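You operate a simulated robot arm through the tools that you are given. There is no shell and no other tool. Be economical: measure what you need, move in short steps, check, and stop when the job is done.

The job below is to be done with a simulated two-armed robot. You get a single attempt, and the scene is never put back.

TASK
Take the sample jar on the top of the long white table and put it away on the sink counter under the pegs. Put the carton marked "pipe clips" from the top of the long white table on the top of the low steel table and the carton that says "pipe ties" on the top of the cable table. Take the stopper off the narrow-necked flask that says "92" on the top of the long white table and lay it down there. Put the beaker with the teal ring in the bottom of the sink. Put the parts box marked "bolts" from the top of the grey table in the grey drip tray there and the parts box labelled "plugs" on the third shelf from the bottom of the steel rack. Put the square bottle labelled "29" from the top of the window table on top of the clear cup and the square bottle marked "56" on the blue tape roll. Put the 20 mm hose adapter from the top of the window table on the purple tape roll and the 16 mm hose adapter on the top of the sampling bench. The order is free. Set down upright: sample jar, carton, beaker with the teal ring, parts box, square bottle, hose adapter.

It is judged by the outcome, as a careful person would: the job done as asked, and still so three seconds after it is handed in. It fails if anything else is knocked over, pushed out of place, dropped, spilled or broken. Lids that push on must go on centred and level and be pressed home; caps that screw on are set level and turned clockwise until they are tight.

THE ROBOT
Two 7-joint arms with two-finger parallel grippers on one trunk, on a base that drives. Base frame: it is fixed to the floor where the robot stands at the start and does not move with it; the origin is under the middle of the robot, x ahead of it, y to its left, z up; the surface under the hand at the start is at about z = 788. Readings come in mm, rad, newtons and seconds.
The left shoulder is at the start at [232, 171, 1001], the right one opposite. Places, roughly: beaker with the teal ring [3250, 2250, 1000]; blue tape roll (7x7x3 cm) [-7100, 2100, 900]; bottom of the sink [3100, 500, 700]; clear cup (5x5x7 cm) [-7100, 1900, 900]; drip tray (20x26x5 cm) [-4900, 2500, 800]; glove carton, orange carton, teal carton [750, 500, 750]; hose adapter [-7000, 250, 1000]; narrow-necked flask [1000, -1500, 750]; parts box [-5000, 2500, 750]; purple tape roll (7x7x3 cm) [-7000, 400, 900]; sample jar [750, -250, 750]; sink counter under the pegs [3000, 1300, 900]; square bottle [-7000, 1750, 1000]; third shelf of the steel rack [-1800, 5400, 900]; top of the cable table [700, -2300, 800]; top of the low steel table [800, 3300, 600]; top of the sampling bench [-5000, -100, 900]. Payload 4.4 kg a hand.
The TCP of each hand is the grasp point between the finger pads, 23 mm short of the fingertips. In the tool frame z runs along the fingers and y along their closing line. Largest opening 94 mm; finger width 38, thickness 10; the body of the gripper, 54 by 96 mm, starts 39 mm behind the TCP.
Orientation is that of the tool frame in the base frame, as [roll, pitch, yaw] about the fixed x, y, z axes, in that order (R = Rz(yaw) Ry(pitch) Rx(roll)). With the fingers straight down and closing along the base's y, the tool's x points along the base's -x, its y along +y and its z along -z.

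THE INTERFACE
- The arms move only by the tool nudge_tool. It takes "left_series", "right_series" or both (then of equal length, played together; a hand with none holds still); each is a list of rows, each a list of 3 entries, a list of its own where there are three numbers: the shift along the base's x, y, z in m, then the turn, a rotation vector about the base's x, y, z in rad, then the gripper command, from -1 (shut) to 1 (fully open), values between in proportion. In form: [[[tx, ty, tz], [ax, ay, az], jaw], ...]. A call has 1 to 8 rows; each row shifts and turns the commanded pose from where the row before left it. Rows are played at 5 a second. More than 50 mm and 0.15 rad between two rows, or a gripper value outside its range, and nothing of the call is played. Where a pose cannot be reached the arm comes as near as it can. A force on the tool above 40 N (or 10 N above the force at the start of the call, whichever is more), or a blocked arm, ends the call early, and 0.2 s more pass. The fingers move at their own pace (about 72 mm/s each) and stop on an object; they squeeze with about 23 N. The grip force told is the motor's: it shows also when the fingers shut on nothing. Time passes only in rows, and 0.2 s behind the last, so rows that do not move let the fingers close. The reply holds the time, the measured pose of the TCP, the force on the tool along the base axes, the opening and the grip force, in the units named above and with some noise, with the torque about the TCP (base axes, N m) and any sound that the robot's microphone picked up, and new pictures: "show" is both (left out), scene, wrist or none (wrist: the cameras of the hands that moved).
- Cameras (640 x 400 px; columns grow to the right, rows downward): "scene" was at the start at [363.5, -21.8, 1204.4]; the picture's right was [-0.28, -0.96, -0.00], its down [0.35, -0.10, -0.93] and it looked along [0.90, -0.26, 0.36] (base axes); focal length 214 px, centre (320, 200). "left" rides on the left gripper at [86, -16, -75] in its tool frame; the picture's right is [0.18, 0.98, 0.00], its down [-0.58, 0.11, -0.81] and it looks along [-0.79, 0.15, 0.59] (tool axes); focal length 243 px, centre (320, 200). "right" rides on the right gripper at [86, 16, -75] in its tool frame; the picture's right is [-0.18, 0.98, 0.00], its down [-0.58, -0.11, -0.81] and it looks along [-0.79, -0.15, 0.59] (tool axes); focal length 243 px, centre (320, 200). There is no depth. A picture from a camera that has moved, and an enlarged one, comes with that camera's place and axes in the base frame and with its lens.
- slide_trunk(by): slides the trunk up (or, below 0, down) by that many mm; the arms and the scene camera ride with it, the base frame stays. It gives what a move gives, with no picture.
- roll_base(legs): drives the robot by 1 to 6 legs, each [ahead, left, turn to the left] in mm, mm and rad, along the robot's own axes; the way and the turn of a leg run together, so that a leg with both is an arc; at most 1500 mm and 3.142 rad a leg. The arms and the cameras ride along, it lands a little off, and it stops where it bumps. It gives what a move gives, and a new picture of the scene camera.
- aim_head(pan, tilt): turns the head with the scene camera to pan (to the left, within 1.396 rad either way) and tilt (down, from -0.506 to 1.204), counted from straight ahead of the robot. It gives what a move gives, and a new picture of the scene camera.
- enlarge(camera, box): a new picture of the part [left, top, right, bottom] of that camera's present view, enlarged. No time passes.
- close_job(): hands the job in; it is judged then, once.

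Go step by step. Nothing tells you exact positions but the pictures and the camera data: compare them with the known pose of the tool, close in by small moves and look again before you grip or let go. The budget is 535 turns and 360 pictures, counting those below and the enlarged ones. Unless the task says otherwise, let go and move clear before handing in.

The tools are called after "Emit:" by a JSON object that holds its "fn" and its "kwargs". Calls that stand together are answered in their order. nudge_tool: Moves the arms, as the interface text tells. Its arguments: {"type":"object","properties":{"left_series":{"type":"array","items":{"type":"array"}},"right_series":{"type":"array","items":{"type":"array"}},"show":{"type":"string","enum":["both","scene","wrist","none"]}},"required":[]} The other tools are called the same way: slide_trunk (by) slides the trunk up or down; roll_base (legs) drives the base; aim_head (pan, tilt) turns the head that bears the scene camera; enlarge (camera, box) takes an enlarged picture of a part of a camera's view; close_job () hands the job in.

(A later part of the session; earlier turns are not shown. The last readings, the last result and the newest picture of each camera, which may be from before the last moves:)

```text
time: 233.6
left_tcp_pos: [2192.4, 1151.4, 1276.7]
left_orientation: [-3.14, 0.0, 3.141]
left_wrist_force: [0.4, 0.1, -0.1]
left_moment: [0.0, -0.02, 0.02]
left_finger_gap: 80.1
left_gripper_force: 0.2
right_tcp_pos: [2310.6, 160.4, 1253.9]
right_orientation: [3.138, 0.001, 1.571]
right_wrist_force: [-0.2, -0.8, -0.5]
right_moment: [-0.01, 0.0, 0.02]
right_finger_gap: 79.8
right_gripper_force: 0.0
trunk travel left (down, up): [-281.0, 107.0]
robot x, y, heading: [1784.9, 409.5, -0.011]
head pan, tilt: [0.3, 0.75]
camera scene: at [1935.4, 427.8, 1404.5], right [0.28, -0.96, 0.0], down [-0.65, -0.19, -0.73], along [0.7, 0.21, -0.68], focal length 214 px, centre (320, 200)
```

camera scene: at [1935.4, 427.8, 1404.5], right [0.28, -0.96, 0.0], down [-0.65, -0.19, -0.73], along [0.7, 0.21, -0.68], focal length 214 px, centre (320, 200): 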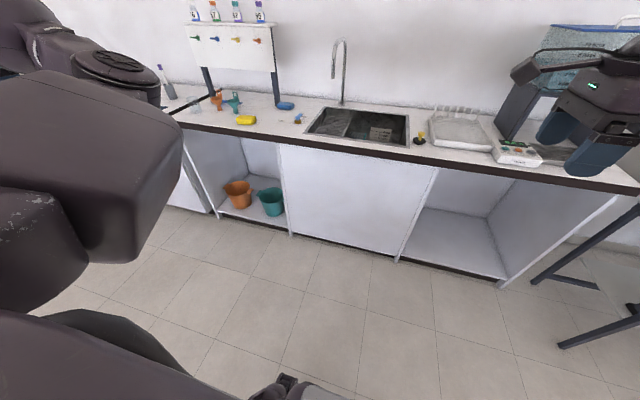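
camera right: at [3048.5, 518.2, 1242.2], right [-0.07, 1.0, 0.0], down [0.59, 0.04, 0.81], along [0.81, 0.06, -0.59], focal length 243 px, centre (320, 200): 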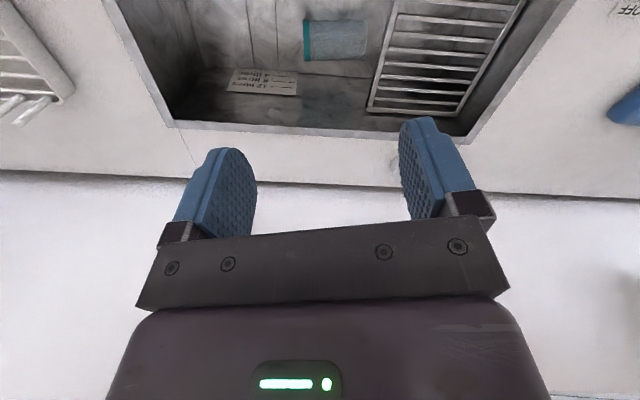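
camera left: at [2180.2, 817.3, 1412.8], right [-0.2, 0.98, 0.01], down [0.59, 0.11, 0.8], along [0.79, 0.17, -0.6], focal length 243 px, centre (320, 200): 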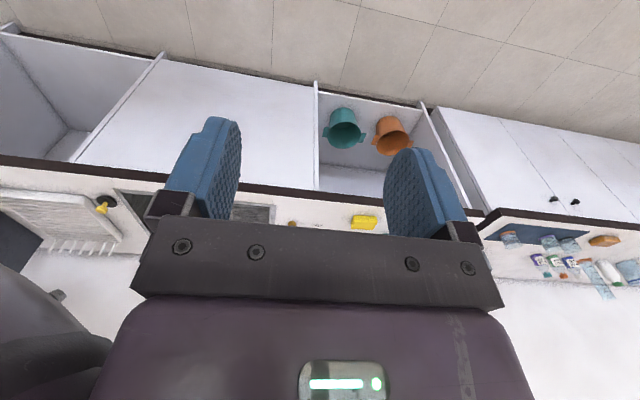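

Dry run of the upright-turning motion with the empty right hand, here in the open.

Emit:
{"fn": "nudge_tool", "kwargs": {"right_series": [[[0.03, 0, 0], [0.0864, -0.0864, -0.0864], 0.7], [[0.03, 0, 0], [0.0864, -0.0864, -0.0864], 0.7], [[0.03, 0, 0], [0.0864, -0.0864, -0.0864], 0.7], [[0.03, 0, 0], [0.0864, -0.0864, -0.0864], 0.7], [[0.03, 0, 0], [0.0864, -0.0864, -0.0864], 0.7], [[0.03, 0, 0], [0.0864, -0.0864, -0.0864], 0.7], [[0.03, 0, 0], [0.0864, -0.0864, -0.0864], 0.7], [[0.03, 0, 0], [0.0864, -0.0864, -0.0864], 0.7]], "show": "none"}}

Emit:
{"fn": "nudge_tool", "kwargs": {"right_series": [[[0.03, 0, 0], [0.0864, -0.0864, -0.0864], 0.7], [[0.03, 0, 0], [0.0864, -0.0864, -0.0864], 0.7], [[0, 0, 0], [0.0864, -0.0864, -0.0864], 0.7], [[0, 0, 0], [0.0864, -0.0864, -0.0864], 0.7], [[0, 0, 0], [0.0864, -0.0864, -0.0864], 0.7], [[0, 0, 0], [0.0864, -0.0864, -0.0864], 0.7], [[0, 0, 0], [0, 0, 0], 0.7]], "show": "scene"}}

```text
time: 235.4
left_tcp_pos: [2194.3, 1149.3, 1276.7]
left_orientation: [-3.141, -0.001, 3.139]
left_wrist_force: [0.4, 0.2, 0.0]
left_moment: [0.02, 0.02, -0.03]
left_finger_gap: 79.9
left_gripper_force: 0.0
right_tcp_pos: [2552.8, 160.4, 1252.7]
right_orientation: [2.627, -0.847, 1.055]
right_wrist_force: [0.2, -0.9, 1.5]
right_moment: [0.01, -0.02, 0.01]
right_finger_gap: 79.8
right_gripper_force: 0.0
trunk travel left (down, up): [-281.0, 107.0]
robot x, y, heading: [1784.3, 407.8, -0.017]
head pan, tilt: [0.3, 0.75]
```

```text
time: 237.0
left_tcp_pos: [2194.2, 1148.9, 1277.4]
left_orientation: [3.14, 0.0, 3.139]
left_wrist_force: [0.9, -0.1, 0.1]
left_moment: [0.0, 0.01, 0.02]
left_finger_gap: 79.9
left_gripper_force: 0.2
right_tcp_pos: [2611.0, 146.1, 1242.8]
right_orientation: [2.422, -1.409, 0.835]
right_wrist_force: [-0.5, 0.4, 0.0]
right_moment: [-0.01, -0.01, 0.0]
right_finger_gap: 79.9
right_gripper_force: 0.1
right hand out of reach, approached as far as the arm can: row 5, 6
trunk travel left (down, up): [-281.0, 107.0]
robot x, y, heading: [1782.6, 404.1, -0.019]
head pan, tilt: [0.3, 0.75]
camera scene: at [1936.7, 426.3, 1404.3], right [0.28, -0.96, 0.0], down [-0.65, -0.19, -0.73], along [0.7, 0.21, -0.68], focal length 214 px, centre (320, 200)
```

scene: 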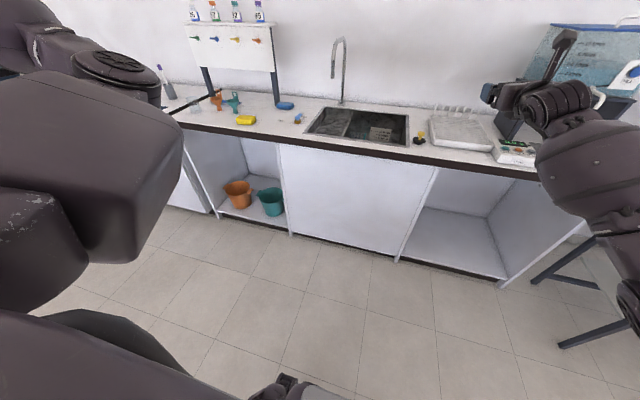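

Nearly perfect (the hand points ahead, camera on top). Testing how far forward this posture reaches at the needed height.

Emit:
{"fn": "nudge_tool", "kwargs": {"right_series": [[[0.02, 0, -0.04], [0, 0, 0], 0.7], [[0.02, 0, -0.04], [0, 0, 0], 0.7], [[0.02, 0, -0.04], [0, 0, 0], 0.7], [[0.02, 0, -0.04], [0, 0, 0], 0.7], [[0.02, 0, -0.04], [0, 0, 0], 0.7], [[0.02, 0, -0.04], [0, 0, 0], 0.7], [[0, 0, 0], [0, 0, 0], 0.7]], "show": "none"}}

```text
time: 238.6
left_tcp_pos: [2193.3, 1148.6, 1277.8]
left_orientation: [3.141, 0.0, 3.14]
left_wrist_force: [-0.1, -0.2, 0.4]
left_moment: [0.01, -0.01, 0.04]
left_finger_gap: 80.1
left_gripper_force: 0.0
right_tcp_pos: [2699.7, 144.3, 1008.6]
right_orientation: [2.445, -1.407, 0.808]
right_wrist_force: [0.0, 0.0, 0.1]
right_moment: [-0.01, -0.02, 0.0]
right_finger_gap: 79.9
right_gripper_force: 0.1
right hand out of reach, approached as far as the arm can: row 1, 5, 6
trunk travel left (down, up): [-281.0, 107.0]
robot x, y, heading: [1785.3, 405.1, -0.009]
head pan, tilt: [0.3, 0.75]
```

Feasible. Reversing the rotation back to the gripping orientation.

Emit:
{"fn": "nudge_tool", "kwargs": {"right_series": [[[-0.03, 0, 0.03], [-0.0864, 0.0864, 0.0864], 0.7], [[-0.03, 0, 0.03], [-0.0864, 0.0864, 0.0864], 0.7], [[-0.03, 0, 0.03], [-0.0864, 0.0864, 0.0864], 0.7], [[-0.03, 0, 0.03], [-0.0864, 0.0864, 0.0864], 0.7], [[-0.03, 0, 0.03], [-0.0864, 0.0864, 0.0864], 0.7], [[-0.03, 0, 0.03], [-0.0864, 0.0864, 0.0864], 0.7], [[0, 0, 0.02], [-0.0864, 0.0864, 0.0864], 0.7], [[0, 0, 0], [-0.0864, 0.0864, 0.0864], 0.7]], "show": "none"}}

Emit:
{"fn": "nudge_tool", "kwargs": {"right_series": [[[0, 0, 0], [-0.0864, 0.0864, 0.0864], 0.7], [[0, 0, 0], [-0.0864, 0.0864, 0.0864], 0.7], [[0, 0, 0], [-0.0864, 0.0864, 0.0864], 0.7], [[0, 0, 0], [-0.0864, 0.0864, 0.0864], 0.7], [[0, 0, 0], [-0.0864, 0.0864, 0.0864], 0.7]], "show": "none"}}

```text
time: 240.4
left_tcp_pos: [2193.2, 1148.4, 1275.9]
left_orientation: [3.141, -0.001, 3.139]
left_wrist_force: [0.1, -0.4, 0.1]
left_moment: [0.01, 0.05, -0.01]
left_finger_gap: 79.9
left_gripper_force: 0.2
right_tcp_pos: [2520.1, 145.9, 1209.1]
right_orientation: [2.809, -0.464, 1.237]
right_wrist_force: [-0.6, -0.4, 0.2]
right_moment: [0.0, 0.0, 0.01]
right_finger_gap: 80.0
right_gripper_force: 0.0
trunk travel left (down, up): [-281.0, 107.0]
robot x, y, heading: [1785.4, 409.1, -0.01]
head pan, tilt: [0.3, 0.75]
```

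```text
time: 241.6
left_tcp_pos: [2193.9, 1150.0, 1275.8]
left_orientation: [3.141, 0.001, 3.14]
left_wrist_force: [-0.1, 0.6, 0.4]
left_moment: [-0.01, -0.02, 0.02]
left_finger_gap: 79.9
left_gripper_force: 0.0
right_tcp_pos: [2520.2, 145.0, 1208.6]
right_orientation: [-3.11, 0.032, 1.6]
right_wrist_force: [0.9, 0.2, 0.5]
right_moment: [0.0, 0.02, -0.01]
right_finger_gap: 80.0
right_gripper_force: 0.0
trunk travel left (down, up): [-281.0, 107.0]
robot x, y, heading: [1784.5, 402.4, -0.014]
head pan, tilt: [0.3, 0.75]
```

Drive to the sink with the right hand ready over it.

Emit:
{"fn": "roll_base", "kwargs": {"legs": [[0, 0, 0.013], [0, 366, 0], [680, 0, 0]]}}

Emit:
{"fn": "aim_head", "kwargs": {"pan": -0.3, "tilt": 0.8}}

```text
time: 249.1
left_tcp_pos: [2865.3, 1515.4, 1276.7]
left_orientation: [3.141, 0.0, 3.141]
left_wrist_force: [0.2, 0.1, -0.2]
left_moment: [0.0, 0.01, 0.02]
left_finger_gap: 79.9
left_gripper_force: 0.1
right_tcp_pos: [3193.2, 511.6, 1208.9]
right_orientation: [-3.111, 0.029, 1.602]
right_wrist_force: [0.1, 0.7, -1.2]
right_moment: [0.01, 0.0, -0.01]
right_finger_gap: 80.0
right_gripper_force: 0.1
trunk travel left (down, up): [-281.0, 107.0]
robot x, y, heading: [2459.0, 772.5, -0.015]
head pan, tilt: [0.3, 0.75]
camera scene: at [2609.4, 792.1, 1404.2], right [0.28, -0.96, 0.0], down [-0.65, -0.19, -0.73], along [0.7, 0.21, -0.68], focal length 214 px, centre (320, 200)
```

scene: 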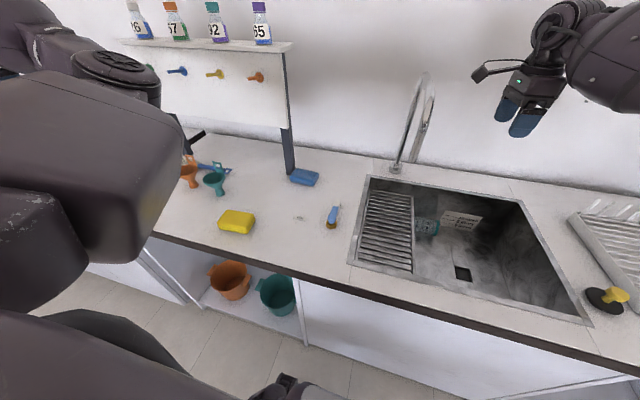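

```text
time: 250.1
left_tcp_pos: [2865.4, 1514.4, 1276.6]
left_orientation: [3.14, -0.002, 3.141]
left_wrist_force: [-0.5, -0.1, -0.8]
left_moment: [0.02, -0.03, -0.04]
left_finger_gap: 80.1
left_gripper_force: 0.1
right_tcp_pos: [3193.3, 510.6, 1208.4]
right_orientation: [-3.113, 0.029, 1.6]
right_wrist_force: [-0.2, 1.1, -0.6]
right_moment: [0.02, -0.01, 0.03]
right_finger_gap: 80.0
right_gripper_force: 0.0
trunk travel left (down, up): [-281.0, 107.0]
robot x, y, heading: [2461.6, 769.0, -0.015]
head pan, tilt: [-0.3, 0.799]
camera scene: at [2606.5, 743.9, 1400.2], right [-0.31, -0.95, 0.0], down [-0.68, 0.22, -0.7], along [0.66, -0.21, -0.72], focal length 214 px, centre (320, 200)
```

scene: 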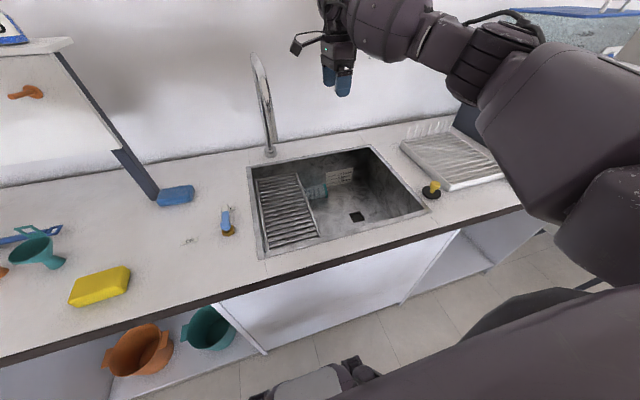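

Emit:
{"fn": "enlarge", "kwargs": {"camera": "scene", "box": [240, 130, 440, 255]}}

```text
3.20 times, centred on (340, 192) of scene
camera zoom: at [2606.5, 743.9, 1400.2], right [-0.31, -0.95, 0.0], down [-0.68, 0.22, -0.7], along [0.66, -0.21, -0.72], focal length 686 px, centre (256, 224)
```

zoom: 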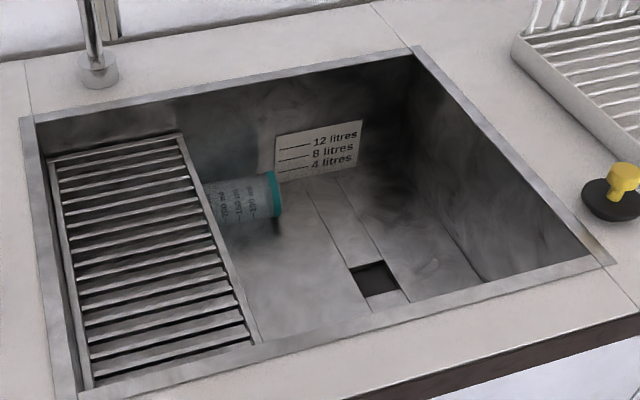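

Beaker ring at about (3230, 517). I'll set the base and trunk to the proven values, then go down right of the beaker.

Emit:
{"fn": "roll_base", "kwargs": {"legs": [[30, 0, 0]]}}

Emit:
{"fn": "slide_trunk", "kwargs": {"by": -37}}

Emit:
{"fn": "nudge_tool", "kwargs": {"right_series": [[[0, -0.03, -0.02], [0.033, -0.031, -0.03], 0.7], [[0, 0, -0.04], [0, 0, 0], 0.7], [[0, 0, -0.04], [0, 0, 0], 0.7], [[0, 0, -0.04], [0, 0, 0], 0.7], [[0, 0, -0.04], [0, 0, 0], 0.7], [[0, 0, -0.04], [0, 0, 0], 0.7], [[0, 0, 0], [0, 0, 0], 0.7]], "show": "both"}}

```text
time: 250.9
left_tcp_pos: [2895.5, 1514.7, 1276.9]
left_orientation: [-3.141, -0.002, -3.141]
left_wrist_force: [0.7, 0.5, -1.0]
left_moment: [0.0, 0.01, 0.02]
left_finger_gap: 79.8
left_gripper_force: 0.0
right_tcp_pos: [3223.9, 509.9, 1209.0]
right_orientation: [-3.111, 0.029, 1.601]
right_wrist_force: [0.5, -0.7, -0.7]
right_moment: [-0.04, 0.06, 0.0]
right_finger_gap: 80.1
right_gripper_force: 0.1
trunk travel left (down, up): [-281.0, 107.0]
robot x, y, heading: [2489.0, 765.9, -0.011]
head pan, tilt: [-0.3, 0.799]
camera scene: at [2636.3, 743.6, 1400.3], right [-0.31, -0.95, 0.0], down [-0.68, 0.22, -0.7], along [0.66, -0.21, -0.72], focal length 214 px, centre (320, 200)
```

scene: 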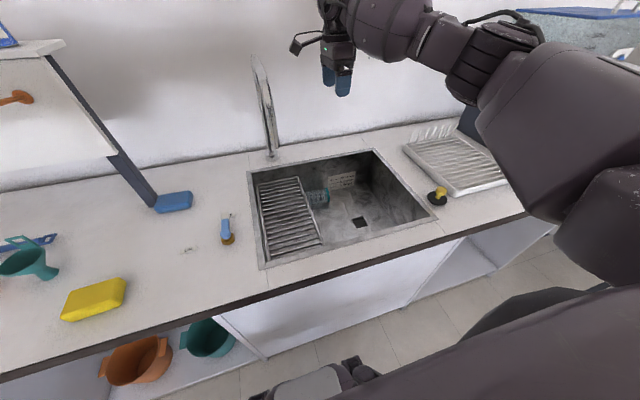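

```text
time: 251.7
left_tcp_pos: [2892.3, 1514.4, 1242.3]
left_orientation: [3.141, 0.004, 3.141]
left_wrist_force: [-1.4, 0.0, 0.3]
left_moment: [0.05, -0.01, -0.01]
left_finger_gap: 79.8
left_gripper_force: 0.1
right_tcp_pos: [3220.4, 510.6, 1175.0]
right_orientation: [-3.118, 0.029, 1.6]
right_wrist_force: [-0.1, 0.5, 0.4]
right_moment: [-0.05, -0.03, -0.02]
right_finger_gap: 79.7
right_gripper_force: 0.0
trunk travel left (down, up): [-244.0, 144.0]
robot x, y, heading: [2486.6, 767.6, -0.01]
head pan, tilt: [-0.3, 0.799]
```

```text
time: 253.3
left_tcp_pos: [2894.0, 1513.8, 1241.2]
left_orientation: [3.139, 0.0, 3.14]
left_wrist_force: [0.0, 0.6, -0.3]
left_moment: [-0.01, 0.0, -0.01]
left_finger_gap: 79.7
left_gripper_force: 0.1
right_tcp_pos: [3221.3, 480.5, 953.4]
right_orientation: [3.137, -0.003, 1.567]
right_wrist_force: [-0.2, 0.0, 0.1]
right_moment: [0.02, -0.01, 0.0]
right_finger_gap: 80.1
right_gripper_force: 0.1
trunk travel left (down, up): [-244.0, 144.0]
robot x, y, heading: [2485.3, 767.9, -0.011]
head pan, tilt: [-0.3, 0.799]
camera scene: at [2655.8, 743.2, 1361.4], right [-0.31, -0.95, 0.0], down [-0.68, 0.22, -0.7], along [0.66, -0.21, -0.72], focal length 214 px, centre (320, 200)
camera right: at [3236.4, 567.1, 1027.8], right [0.98, -0.19, 0.0], down [-0.11, -0.58, 0.8], along [-0.15, -0.79, -0.59], focal length 243 px, centre (320, 200)
```

scene: 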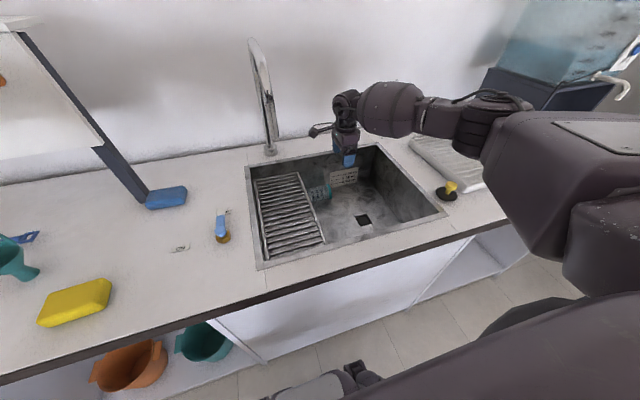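
right: 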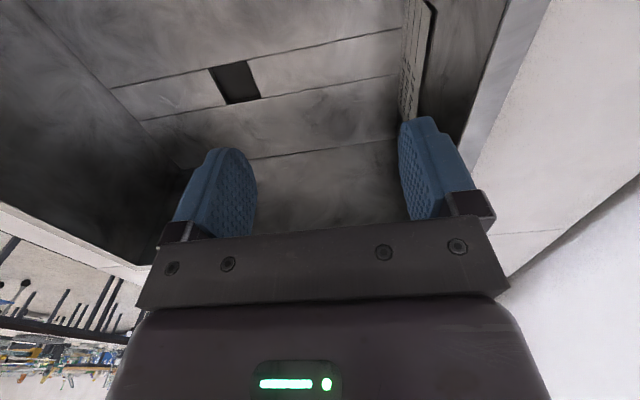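

Continue down beside the beaker, watching the forearm over the rack.

Emit:
{"fn": "nudge_tool", "kwargs": {"right_series": [[[0.005, -0.005, -0.03], [0, 0, 0], 0.7], [[0.003, 0, -0.03], [0, 0, 0], 0.7], [[0, 0, -0.03], [0, 0, 0], 0.7], [[0, 0, -0.03], [0, 0, 0], 0.7], [[0, 0, -0.03], [0, 0, 0], 0.7], [[0, 0, 0], [0, 0, 0], 0.7]], "show": "scene"}}

Emit:
{"fn": "enlarge", "kwargs": {"camera": "scene", "box": [240, 110, 480, 260]}}

```text
time: 254.7
left_tcp_pos: [2895.6, 1514.2, 1239.6]
left_orientation: [3.139, 0.001, -3.141]
left_wrist_force: [0.0, 0.0, -0.3]
left_moment: [-0.01, 0.0, -0.01]
left_finger_gap: 79.8
left_gripper_force: 0.1
right_tcp_pos: [3227.1, 475.4, 802.7]
right_orientation: [3.139, -0.005, 1.569]
right_wrist_force: [-1.2, -0.3, 0.8]
right_moment: [0.01, 0.02, -0.02]
right_finger_gap: 79.9
right_gripper_force: 0.2
trunk travel left (down, up): [-244.0, 144.0]
robot x, y, heading: [2488.3, 770.5, -0.013]
head pan, tilt: [-0.3, 0.799]
camera scene: at [2656.0, 743.1, 1361.4], right [-0.31, -0.95, 0.0], down [-0.68, 0.22, -0.7], along [0.66, -0.21, -0.72], focal length 214 px, centre (320, 200)
```

scene: 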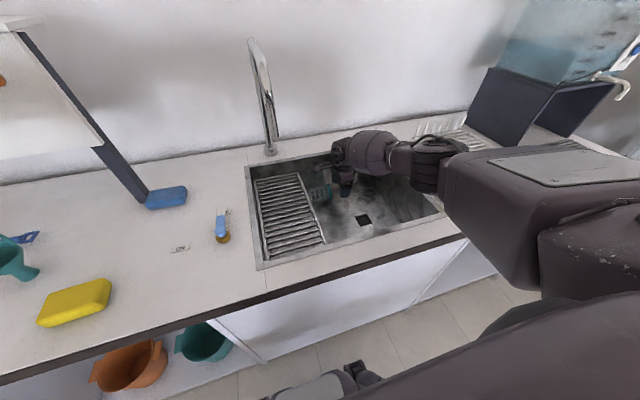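

```text
2.67 times, centred on (360, 185) of scene
camera zoom: at [2656.0, 743.1, 1361.4], right [-0.31, -0.95, 0.0], down [-0.68, 0.22, -0.7], along [0.66, -0.21, -0.72], focal length 572 px, centre (213, 240)
```

zoom: 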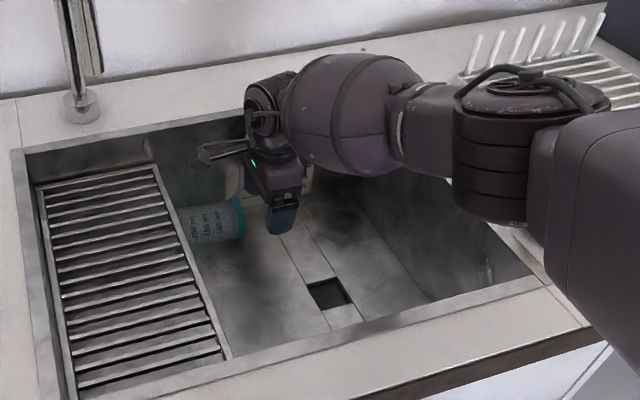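

The drainer is recessed (z≈845, edge y≈624), so the camera would hit it with an upright hand. I'll tilt the hand 25° to grip the beaker and first drag it to the right, away from the drainer.

Emit:
{"fn": "nudge_tool", "kwargs": {"right_series": [[[0.003, 0, 0.02], [0.11, 0, 0], 0.7], [[0, 0, 0], [0.11, 0, 0], 0.7], [[0, 0, 0], [0.11, 0, 0], 0.7], [[0, 0, 0], [0.11, 0, 0], 0.7], [[0, 0.02, -0.01], [0, 0, 0], 0.7], [[0, 0.02, -0.01], [0, 0, 0], 0.7], [[0, 0, 0], [0, 0, 0], 0.7]], "show": "both"}}

Emit:
{"fn": "enlarge", "kwargs": {"camera": "scene", "box": [240, 110, 480, 260]}}

```text
time: 256.3
left_tcp_pos: [2894.0, 1515.3, 1240.9]
left_orientation: [3.14, -0.002, 3.141]
left_wrist_force: [0.5, -0.1, -0.3]
left_moment: [0.0, -0.03, 0.01]
left_finger_gap: 79.8
left_gripper_force: 0.1
right_tcp_pos: [3234.2, 516.0, 803.8]
right_orientation: [3.141, -0.443, 1.569]
right_wrist_force: [0.5, -0.2, 0.2]
right_moment: [-0.01, -0.02, 0.02]
right_finger_gap: 79.8
right_gripper_force: 0.0
trunk travel left (down, up): [-244.0, 144.0]
robot x, y, heading: [2483.4, 770.6, -0.014]
head pan, tilt: [-0.3, 0.799]
camera scene: at [2656.2, 742.9, 1361.3], right [-0.31, -0.95, 0.0], down [-0.68, 0.22, -0.7], along [0.66, -0.21, -0.72], focal length 214 px, centre (320, 200)
camera right: at [3248.3, 561.1, 907.0], right [0.98, -0.17, -0.08], down [-0.11, -0.87, 0.48], along [-0.15, -0.46, -0.87], focal length 243 px, centre (320, 200)
```

scene: 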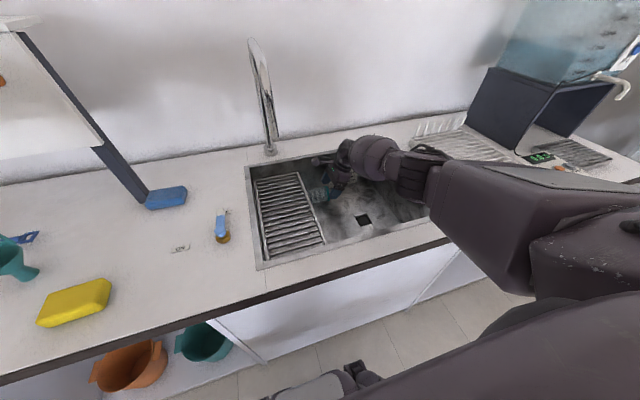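
right: 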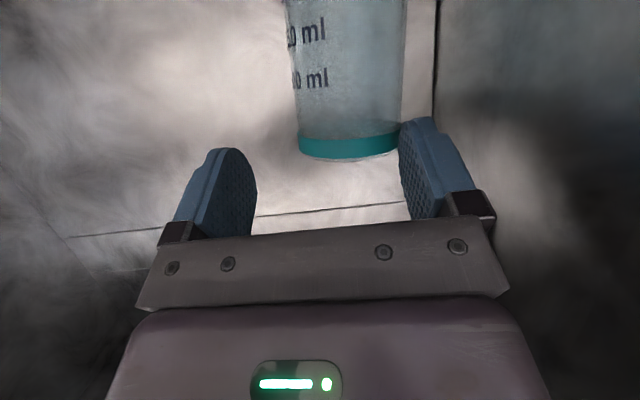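

```text
2.67 times, centred on (360, 185) of scene
camera zoom: at [2656.2, 742.9, 1361.3], right [-0.31, -0.95, 0.0], down [-0.68, 0.22, -0.7], along [0.66, -0.21, -0.72], focal length 572 px, centre (213, 240)
```

zoom: 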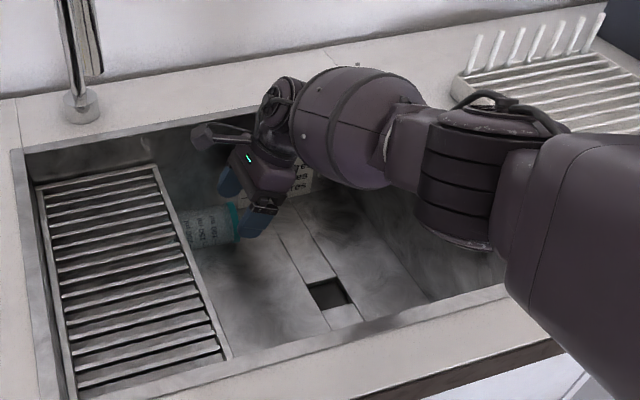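

The beaker's axis is at x≈3247, close to the back wall. I'll narrow the opening slightly, shift 10 mm back and slide over the beaker.

Emit:
{"fn": "nudge_tool", "kwargs": {"right_series": [[[0.01, 0, 0], [0, 0, 0], 0.55], [[0, 0.015, 0], [0, 0, 0], 0.55], [[0, 0.015, 0], [0, 0, 0], 0.55], [[0, 0.01, -0.008], [0, 0, 0], 0.55], [[0, 0, -0.008], [0, 0, 0], 0.55], [[0, 0, -0.008], [0, 0, 0], 0.55], [[0, 0, 0], [0, 0, 0], 0.55]], "show": "wrist"}}

```text
time: 257.9
left_tcp_pos: [2893.5, 1513.5, 1240.1]
left_orientation: [-3.141, -0.001, -3.141]
left_wrist_force: [0.8, 0.4, -0.4]
left_moment: [0.01, 0.0, -0.03]
left_finger_gap: 80.0
left_gripper_force: 0.0
right_tcp_pos: [3231.2, 557.4, 780.5]
right_orientation: [3.14, -0.443, 1.568]
right_wrist_force: [0.3, 1.4, 0.4]
right_moment: [-0.02, -0.01, -0.01]
right_finger_gap: 73.1
right_gripper_force: 0.0
right hand out of reach, approached as far as the arm can: row 1, 5, 6
trunk travel left (down, up): [-244.0, 144.0]
robot x, y, heading: [2487.1, 768.7, -0.015]
head pan, tilt: [-0.3, 0.799]
camera right: at [3246.6, 602.7, 885.2], right [0.98, -0.17, -0.08], down [-0.11, -0.87, 0.48], along [-0.15, -0.46, -0.87], focal length 243 px, centre (320, 200)
```

right: 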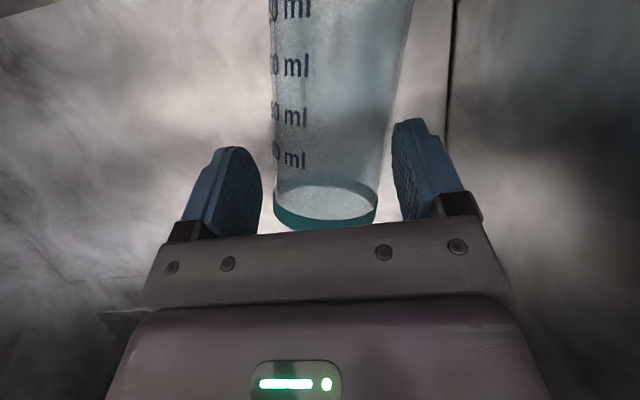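

Well placed. Closing and dragging the beaker 75 mm to the right along the floor, then releasing.

Emit:
{"fn": "nudge_tool", "kwargs": {"right_series": [[[0, 0, 0], [0, 0, 0], 0.2], [[0, 0, 0], [0, 0, 0], -1], [[0, 0, 0.003], [0, 0, 0], -1], [[0, -0.025, 0.003], [0, 0, 0], -1], [[0, -0.025, 0], [0, 0, 0], -1], [[-0.01, -0.025, 0], [0, 0, 0], -1], [[-0.01, 0, -0.004], [0, 0, 0], -1], [[0, 0, 0], [0, 0, 0], 0.55]], "show": "wrist"}}

```text
time: 259.7
left_tcp_pos: [2894.7, 1514.8, 1239.3]
left_orientation: [3.141, 0.0, -3.141]
left_wrist_force: [-0.1, -0.4, 0.5]
left_moment: [0.01, 0.0, -0.01]
left_finger_gap: 79.9
left_gripper_force: 0.1
right_tcp_pos: [3210.4, 481.6, 782.8]
right_orientation: [3.141, -0.441, 1.57]
right_wrist_force: [0.6, 0.8, 0.0]
right_moment: [-0.02, 0.04, 0.02]
right_finger_gap: 72.8
right_gripper_force: 0.1
trunk travel left (down, up): [-244.0, 144.0]
robot x, y, heading: [2485.5, 772.3, -0.014]
head pan, tilt: [-0.3, 0.799]
camera right: at [3225.8, 527.1, 886.4], right [0.98, -0.17, -0.08], down [-0.11, -0.87, 0.48], along [-0.15, -0.46, -0.87], focal length 243 px, centre (320, 200)
```

right: 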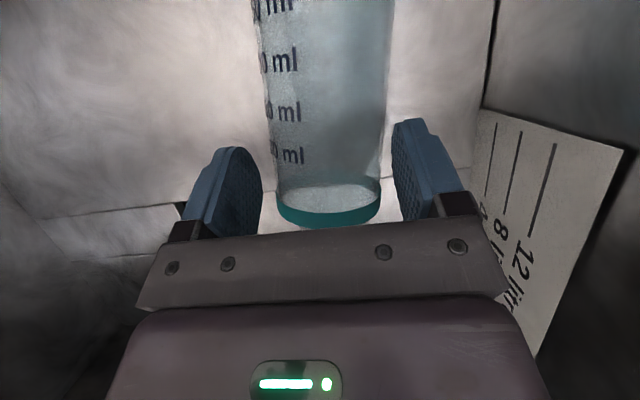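

Dragged successfully. Now turn the hand upright around the beaker and re-grip.

Emit:
{"fn": "nudge_tool", "kwargs": {"right_series": [[[0, 0.005, 0], [-0.147, 0, 0], 0.55], [[0, 0.006, 0], [-0.147, 0, 0], 0.55], [[0, 0.006, -0.004], [-0.147, 0, 0], 0.55], [[0, 0, -0.004], [0, 0, 0], 0.55], [[0, 0, 0], [0, 0, 0], 0.55]], "show": "both"}}

Emit:
{"fn": "enlarge", "kwargs": {"camera": "scene", "box": [240, 110, 480, 260]}}

```text
time: 260.9
left_tcp_pos: [2894.3, 1514.8, 1240.9]
left_orientation: [-3.141, 0.0, 3.141]
left_wrist_force: [0.1, -0.8, 0.6]
left_moment: [0.0, 0.03, 0.0]
left_finger_gap: 79.8
left_gripper_force: 0.0
right_tcp_pos: [3210.4, 499.4, 775.5]
right_orientation: [3.138, -0.002, 1.568]
right_wrist_force: [-0.2, 0.3, 0.3]
right_moment: [-0.02, 0.03, -0.03]
right_finger_gap: 72.9
right_gripper_force: 0.2
trunk travel left (down, up): [-244.0, 144.0]
robot x, y, heading: [2487.5, 766.8, -0.008]
head pan, tilt: [-0.3, 0.799]
camera scene: at [2656.4, 743.4, 1361.2], right [-0.31, -0.95, 0.0], down [-0.68, 0.22, -0.7], along [0.66, -0.21, -0.72], focal length 214 px, centre (320, 200)
camera right: at [3225.8, 584.9, 849.5], right [0.98, -0.19, 0.0], down [-0.11, -0.58, 0.81], along [-0.15, -0.79, -0.59], focal length 243 px, centre (320, 200)
```

scene: 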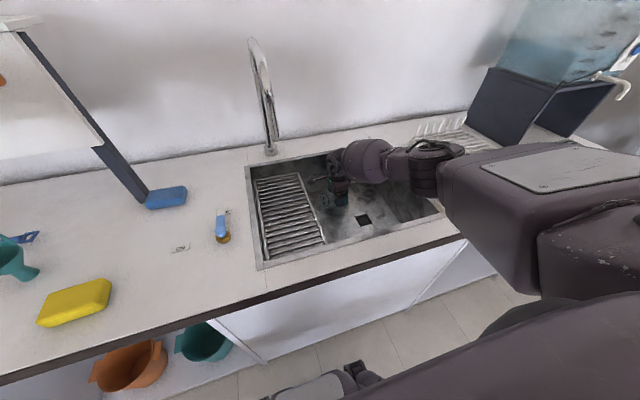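
right: 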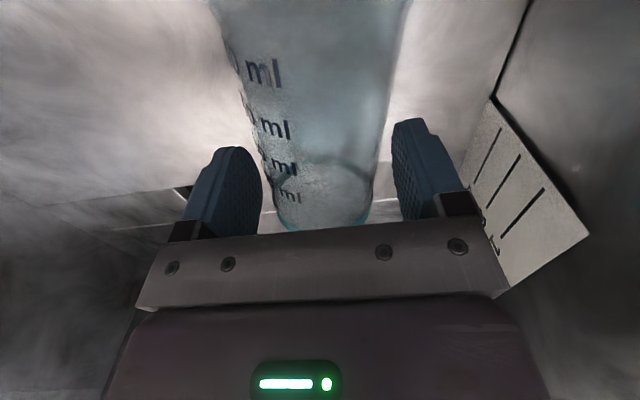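

```text
2.67 times, centred on (360, 185) of scene
camera zoom: at [2656.4, 743.4, 1361.2], right [-0.31, -0.95, 0.0], down [-0.68, 0.22, -0.7], along [0.66, -0.21, -0.72], focal length 572 px, centre (213, 240)
```

zoom: 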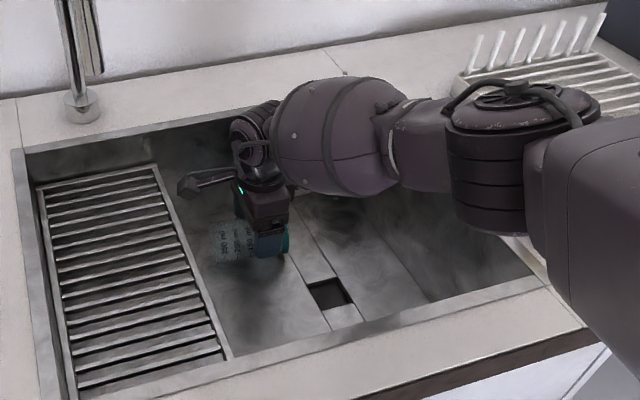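

Ready. Now the quick sequence: grip and lift.

Emit:
{"fn": "nudge_tool", "kwargs": {"right_series": [[[0, 0, 0], [0, 0, 0], 0.1], [[0, 0, 0], [0, 0, 0], -1], [[0, 0, 0.01], [0, 0, 0], -1], [[0, 0, 0.03], [0, 0, 0], -1], [[0, 0, 0.04], [0, 0, 0], -1], [[0, 0, 0.045], [0, 0, 0], -1], [[0, 0, 0.045], [0, 0, 0], -1], [[0, 0, 0.04], [0, 0, 0], -1]], "show": "wrist"}}

```text
time: 262.7
left_tcp_pos: [2894.2, 1515.0, 1241.2]
left_orientation: [-3.141, 0.002, 3.141]
left_wrist_force: [0.1, 0.2, 0.6]
left_moment: [0.03, 0.0, 0.0]
left_finger_gap: 79.9
left_gripper_force: 0.1
right_tcp_pos: [3211.3, 497.5, 984.3]
right_orientation: [3.138, -0.001, 1.569]
right_wrist_force: [0.1, -0.2, -0.6]
right_moment: [-0.01, -0.01, 0.0]
right_finger_gap: 61.1
right_gripper_force: 23.2
trunk travel left (down, up): [-244.0, 144.0]
robot x, y, heading: [2486.2, 770.6, -0.015]
head pan, tilt: [-0.3, 0.799]
camera right: at [3226.5, 584.3, 1059.2], right [0.98, -0.19, 0.0], down [-0.11, -0.58, 0.8], along [-0.15, -0.79, -0.59], focal length 243 px, centre (320, 200)
```

right: 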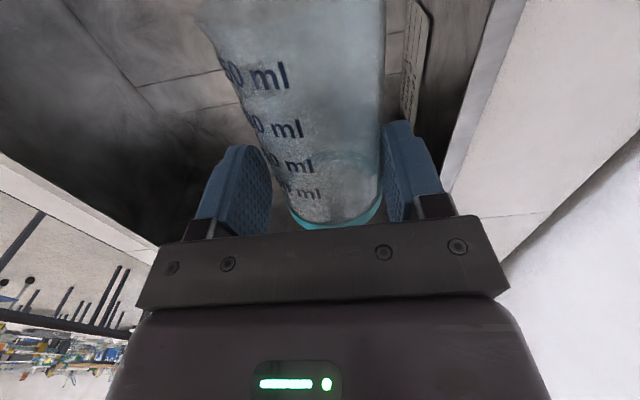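

Emit:
{"fn": "nudge_tool", "kwargs": {"right_series": [[[0.01, 0, 0.005], [0.0864, -0.0864, -0.0864], -1], [[0.01, 0, 0.005], [0.0864, -0.0864, -0.0864], -1], [[0.01, 0, 0.005], [0.0864, -0.0864, -0.0864], -1], [[0.01, 0, 0.005], [0.0864, -0.0864, -0.0864], -1], [[0.01, 0, 0.005], [0.0864, -0.0864, -0.0864], -1], [[0.01, 0, 0.005], [0.0864, -0.0864, -0.0864], -1], [[0.01, 0, 0.005], [0.0864, -0.0864, -0.0864], -1], [[0.01, 0, 0], [0.0864, -0.0864, -0.0864], -1]], "show": "scene"}}

```text
time: 264.5
left_tcp_pos: [2895.4, 1513.9, 1238.7]
left_orientation: [3.139, 0.0, -3.142]
left_wrist_force: [0.0, -0.1, 0.8]
left_moment: [-0.01, 0.03, -0.01]
left_finger_gap: 79.8
left_gripper_force: 0.1
right_tcp_pos: [3291.3, 498.5, 1019.0]
right_orientation: [2.624, -0.852, 1.056]
right_wrist_force: [-0.1, -0.2, -1.4]
right_moment: [0.01, 0.04, -0.03]
right_finger_gap: 60.7
right_gripper_force: 23.2
trunk travel left (down, up): [-244.0, 144.0]
robot x, y, heading: [2486.6, 769.6, -0.012]
head pan, tilt: [-0.3, 0.799]
camera scene: at [2656.8, 743.2, 1361.1], right [-0.31, -0.95, 0.0], down [-0.68, 0.22, -0.7], along [0.66, -0.21, -0.72], focal length 214 px, centre (320, 200)
```

scene: 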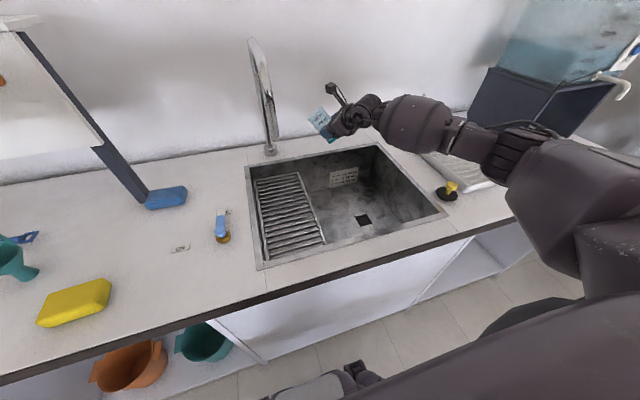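

Emit:
{"fn": "nudge_tool", "kwargs": {"right_series": [[[0.012, 0, 0], [0.0864, -0.0864, -0.0864], -1], [[0.012, 0, 0], [0.0864, -0.0864, -0.0864], -1], [[0.012, 0, 0], [0.0864, -0.0864, -0.0864], -1], [[0.012, 0, 0], [0.0864, -0.0864, -0.0864], -1], [[0.012, 0, 0], [0.0864, -0.0864, -0.0864], -1], [[0.01, 0, 0], [0.0864, -0.0864, -0.0864], -1], [[0.01, 0, 0], [0, 0, 0], -1]], "show": "both"}}

Emit:
{"fn": "enlarge", "kwargs": {"camera": "scene", "box": [240, 60, 480, 210]}}

```text
time: 266.1
left_tcp_pos: [2895.0, 1513.4, 1240.6]
left_orientation: [3.139, 0.0, 3.141]
left_wrist_force: [0.1, -0.1, -0.7]
left_moment: [-0.01, 0.01, 0.01]
left_finger_gap: 79.7
left_gripper_force: 0.1
right_tcp_pos: [3371.1, 497.4, 1019.9]
right_orientation: [-0.788, -1.566, -2.359]
right_wrist_force: [0.0, -0.3, -1.1]
right_moment: [-0.02, -0.02, 0.02]
right_finger_gap: 60.5
right_gripper_force: 22.9
trunk travel left (down, up): [-244.0, 144.0]
robot x, y, heading: [2489.0, 770.5, -0.016]
head pan, tilt: [-0.3, 0.799]
camera scene: at [2656.5, 743.0, 1361.2], right [-0.31, -0.95, 0.0], down [-0.68, 0.22, -0.7], along [0.66, -0.21, -0.72], focal length 214 px, centre (320, 200)
camera right: at [3295.2, 481.7, 1105.8], right [0.0, -0.98, -0.19], down [-0.8, 0.11, -0.58], along [0.59, 0.15, -0.79], focal length 243 px, centre (320, 200)
```

scene: 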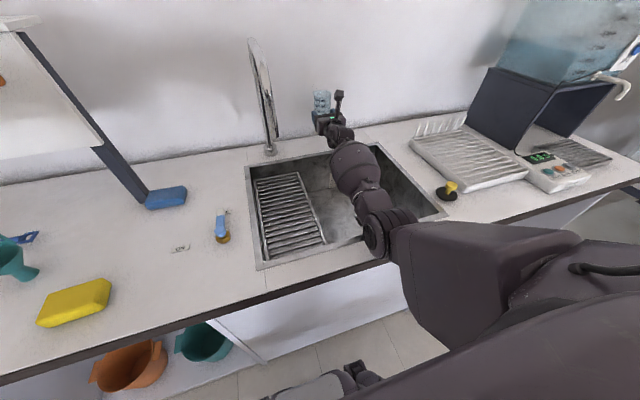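
right: 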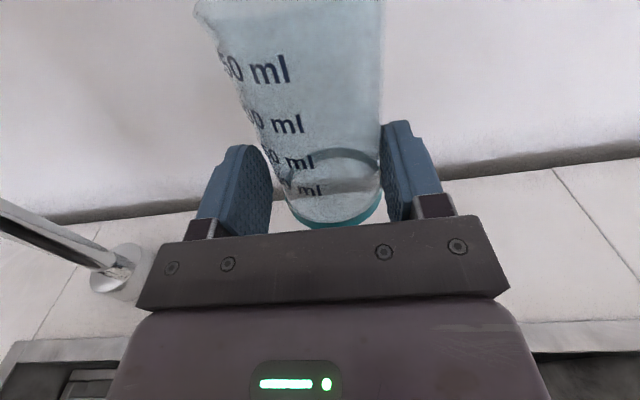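

```text
2.67 times, centred on (360, 135) of scene
camera zoom: at [2656.5, 743.0, 1361.2], right [-0.31, -0.95, 0.0], down [-0.68, 0.22, -0.7], along [0.66, -0.21, -0.72], focal length 572 px, centre (213, 373)
```

zoom: 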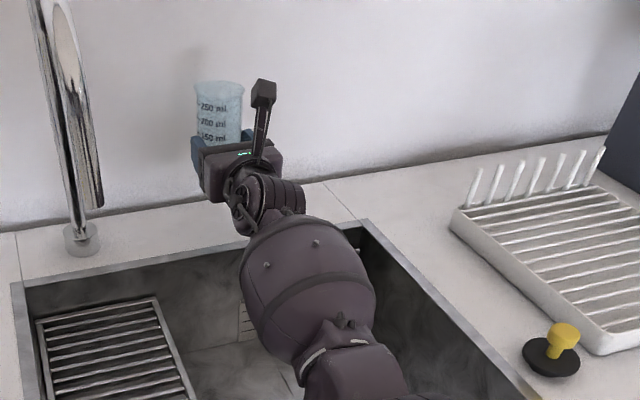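

Upright now, above the strip behind the sink (x 3321–3449). Lowering onto it at x 3385.

Emit:
{"fn": "nudge_tool", "kwargs": {"right_series": [[[0.014, 0, -0.01], [0, 0, 0], -1], [[0, 0, -0.015], [0, 0, 0], -1], [[0, 0, -0.012], [0, 0, 0], -1], [[0, 0, -0.008], [0, 0, 0], -1], [[0, 0, -0.005], [0, 0, 0], -1], [[0, 0, 0], [0, 0, 0], -1]], "show": "scene"}}

Emit:
{"fn": "enlarge", "kwargs": {"camera": "scene", "box": [260, 70, 420, 170]}}

```text
time: 267.5
left_tcp_pos: [2896.2, 1514.4, 1240.7]
left_orientation: [3.141, -0.003, -3.142]
left_wrist_force: [-0.4, -0.7, -0.1]
left_moment: [-0.02, 0.03, 0.0]
left_finger_gap: 79.9
left_gripper_force: 0.2
right_tcp_pos: [3385.1, 498.4, 970.5]
right_orientation: [-0.473, -1.568, -2.672]
right_wrist_force: [0.5, -0.2, -0.3]
right_moment: [0.03, 0.01, -0.02]
right_finger_gap: 60.4
right_gripper_force: 23.6
trunk travel left (down, up): [-244.0, 144.0]
robot x, y, heading: [2487.1, 770.1, -0.012]
head pan, tilt: [-0.3, 0.799]
camera scene: at [2656.4, 743.2, 1361.2], right [-0.31, -0.95, 0.0], down [-0.68, 0.22, -0.7], along [0.66, -0.21, -0.72], focal length 214 px, centre (320, 200)
```

scene: 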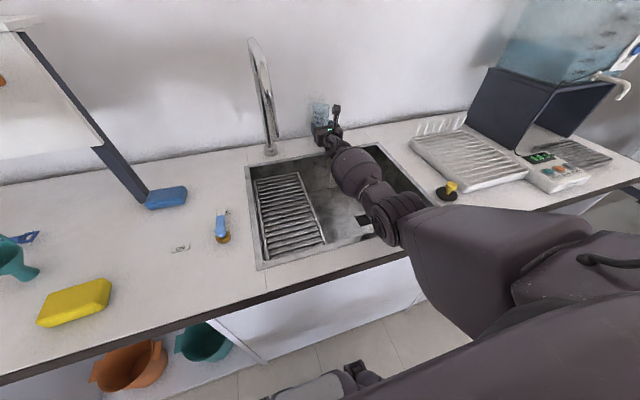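

```text
4.00 times, centred on (340, 120) of scene
camera zoom: at [2656.4, 743.2, 1361.2], right [-0.31, -0.95, 0.0], down [-0.68, 0.22, -0.7], along [0.66, -0.21, -0.72], focal length 858 px, centre (240, 520)
```

zoom: 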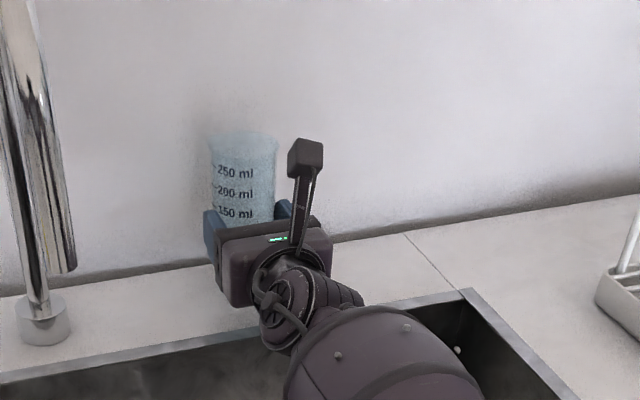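

Emit:
{"fn": "nudge_tool", "kwargs": {"right_series": [[[0, 0, -0.003], [0, 0, 0], -1], [[0, 0, -0.003], [0, 0, 0], -1], [[0, 0, -0.003], [0, 0, 0], -1]], "show": "none"}}

```text
time: 268.3
left_tcp_pos: [2895.5, 1515.1, 1240.0]
left_orientation: [3.14, 0.001, 3.141]
left_wrist_force: [0.1, -0.4, -0.5]
left_moment: [0.0, -0.02, 0.01]
left_finger_gap: 80.1
left_gripper_force: 0.2
right_tcp_pos: [3385.8, 498.3, 960.1]
right_orientation: [-0.648, -1.569, -2.493]
right_wrist_force: [0.0, 0.1, -0.2]
right_moment: [0.0, -0.03, -0.02]
right_finger_gap: 60.3
right_gripper_force: 23.4
trunk travel left (down, up): [-244.0, 144.0]
robot x, y, heading: [2485.2, 767.6, -0.01]
head pan, tilt: [-0.3, 0.799]
```

Emit:
{"fn": "nudge_tool", "kwargs": {"right_series": [[[0, 0, -0.003], [0, 0, 0], -1], [[0, 0, -0.003], [0, 0, 0], -1], [[0, 0, -0.003], [0, 0, 0], -1]], "show": "wrist"}}

```text
time: 269.1
left_tcp_pos: [2896.1, 1513.6, 1239.8]
left_orientation: [3.139, 0.001, 3.141]
left_wrist_force: [-0.5, -0.9, -0.6]
left_moment: [-0.01, 0.02, -0.02]
left_finger_gap: 79.7
left_gripper_force: 0.1
right_tcp_pos: [3385.4, 497.9, 951.7]
right_orientation: [-0.755, -1.568, -2.39]
right_wrist_force: [0.1, 0.2, -0.3]
right_moment: [0.01, -0.02, 0.01]
right_finger_gap: 60.1
right_gripper_force: 22.7
trunk travel left (down, up): [-244.0, 144.0]
robot x, y, heading: [2489.8, 768.4, -0.014]
head pan, tilt: [-0.3, 0.799]
camera right: at [3309.6, 482.7, 1038.0], right [0.0, -0.98, -0.19], down [-0.81, 0.11, -0.58], along [0.59, 0.15, -0.79], focal length 243 px, centre (320, 200)
```

right: 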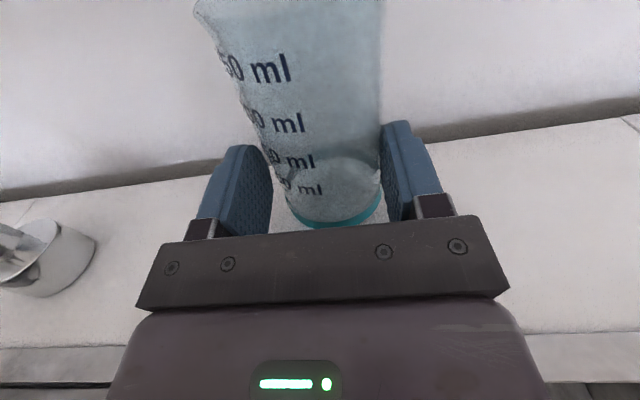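

No contact yet; I grip nearer the base than thought. Lowering further in small steps with a slight 4° downward tilt for palm clearance.

Emit:
{"fn": "nudge_tool", "kwargs": {"right_series": [[[0, 0, -0.002], [0, 0.035, 0], -1], [[0, 0, -0.002], [0, 0.035, 0], -1], [[0, 0, -0.003], [0, 0, 0], -1]], "show": "none"}}

Emit:
{"fn": "enlarge", "kwargs": {"camera": "scene", "box": [270, 90, 390, 165]}}

```text
time: 269.9
left_tcp_pos: [2893.5, 1514.1, 1240.6]
left_orientation: [3.141, 0.003, 3.141]
left_wrist_force: [-0.6, 1.3, 0.2]
left_moment: [0.04, -0.04, -0.02]
left_finger_gap: 80.0
left_gripper_force: 0.0
right_tcp_pos: [3385.3, 498.2, 947.7]
right_orientation: [-3.128, -1.507, -0.014]
right_wrist_force: [-1.0, 2.1, 7.6]
right_moment: [-0.03, -0.47, 0.04]
right_finger_gap: 60.4
right_gripper_force: 22.6
trunk travel left (down, up): [-244.0, 144.0]
robot x, y, heading: [2485.7, 770.6, -0.01]
head pan, tilt: [-0.3, 0.799]
```

```text
5.33 times, centred on (330, 128) of scene
camera zoom: at [2655.2, 743.5, 1361.7], right [-0.31, -0.95, 0.0], down [-0.68, 0.22, -0.7], along [0.66, -0.21, -0.72], focal length 1144 px, centre (267, 587)
```

zoom: 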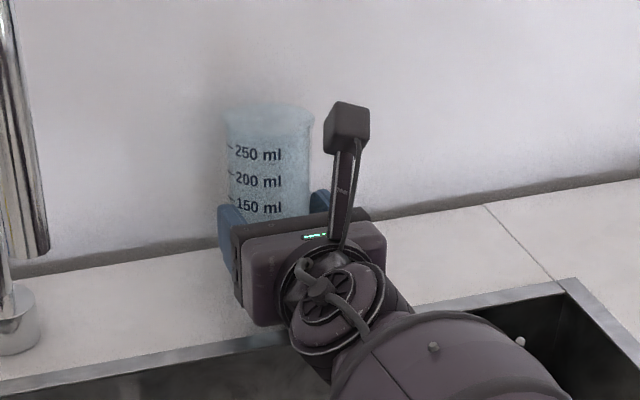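

Contact felt (7.6 N). Opening, then withdrawing straight back.

Emit:
{"fn": "nudge_tool", "kwargs": {"right_series": [[[0, 0, 0], [0, 0, 0], 0.6], [[0, 0, 0], [0, 0, 0], 0.8], [[0, 0, 0], [0, 0, 0], 0.8], [[-0.015, 0, 0.001], [0, 0, 0], 0.8], [[-0.02, 0, 0.002], [0, 0, 0], 0.8], [[-0.03, 0, 0.003], [0, 0, 0], 0.8], [[-0.04, 0, 0.004], [0, 0, 0], 0.8]], "show": "both"}}

```text
time: 271.6
left_tcp_pos: [2894.0, 1514.3, 1241.1]
left_orientation: [3.141, 0.003, 3.141]
left_wrist_force: [-0.1, 0.3, -0.4]
left_moment: [0.01, -0.01, -0.01]
left_finger_gap: 80.0
left_gripper_force: 0.0
right_tcp_pos: [3288.1, 412.2, 1003.9]
right_orientation: [1.606, -1.446, 1.448]
right_wrist_force: [0.4, -0.1, -0.6]
right_moment: [0.01, -0.02, -0.05]
right_finger_gap: 84.6
right_gripper_force: 0.0
trunk travel left (down, up): [-244.0, 144.0]
robot x, y, heading: [2487.9, 770.2, -0.009]
head pan, tilt: [-0.3, 0.799]
stopped in row 7 (right hand): the arm was blocked; the commanded pose is now the measured one
camera scene: at [2654.5, 744.2, 1362.0], right [-0.31, -0.95, 0.0], down [-0.68, 0.22, -0.7], along [0.66, -0.21, -0.72], focal length 214 px, centre (320, 200)
camera right: at [3212.0, 412.6, 1092.0], right [-0.09, -0.99, -0.06], down [-0.8, 0.11, -0.59], along [0.59, 0.0, -0.81], focal length 243 px, centre (320, 200)
```

scene: 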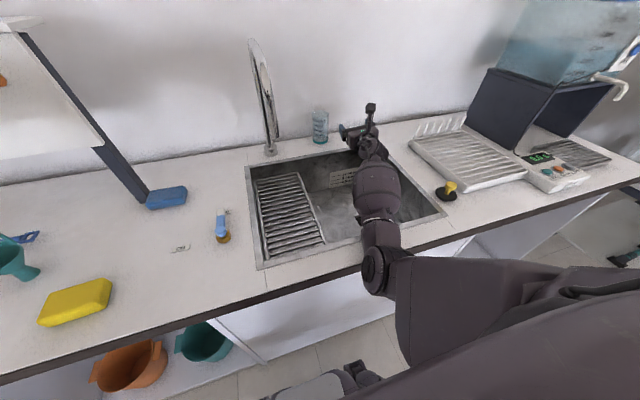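
right: 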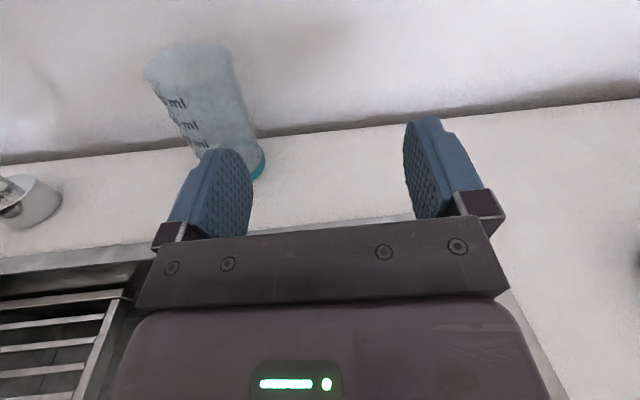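

The beaker stands upright on the strip. Raising the hand and reversing the rotation carefully.

Emit:
{"fn": "nudge_tool", "kwargs": {"right_series": [[[-0.01, 0, 0.035], [0, 0, 0], 0.8], [[-0.01, 0, 0.035], [0, 0, 0], 0.8], [[-0.01, 0, 0.03], [-0.0864, 0.0864, 0.0864], 0.8], [[-0.01, 0, 0.02], [-0.0864, 0.0864, 0.0864], 0.8], [[-0.01, 0, 0.02], [-0.0864, 0.0864, 0.0864], 0.8], [[-0.01, 0, 0.02], [-0.0864, 0.0864, 0.0864], 0.8], [[-0.01, 0, 0.02], [-0.0864, 0.0864, 0.0864], 0.8], [[-0.01, 0, 0.01], [-0.0864, 0.0864, 0.0864], 0.8]], "show": "scene"}}

```text
time: 273.4
left_tcp_pos: [2895.6, 1512.4, 1239.9]
left_orientation: [3.141, 0.0, 3.14]
left_wrist_force: [0.0, -0.9, -0.6]
left_moment: [-0.01, 0.01, 0.0]
left_finger_gap: 79.9
left_gripper_force: 0.1
right_tcp_pos: [3208.7, 410.3, 1189.1]
right_orientation: [2.445, -0.764, 1.19]
right_wrist_force: [-0.7, -0.3, 0.2]
right_moment: [0.02, 0.01, -0.01]
right_finger_gap: 84.6
right_gripper_force: 0.0
trunk travel left (down, up): [-244.0, 144.0]
robot x, y, heading: [2489.0, 767.9, -0.007]
head pan, tilt: [-0.3, 0.799]
camera scene: at [2656.1, 742.5, 1361.3], right [-0.31, -0.95, 0.0], down [-0.68, 0.22, -0.7], along [0.66, -0.21, -0.72], focal length 214 px, centre (320, 200)
```

scene: 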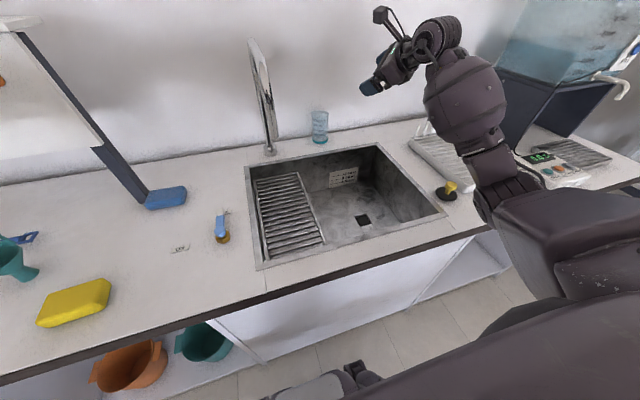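

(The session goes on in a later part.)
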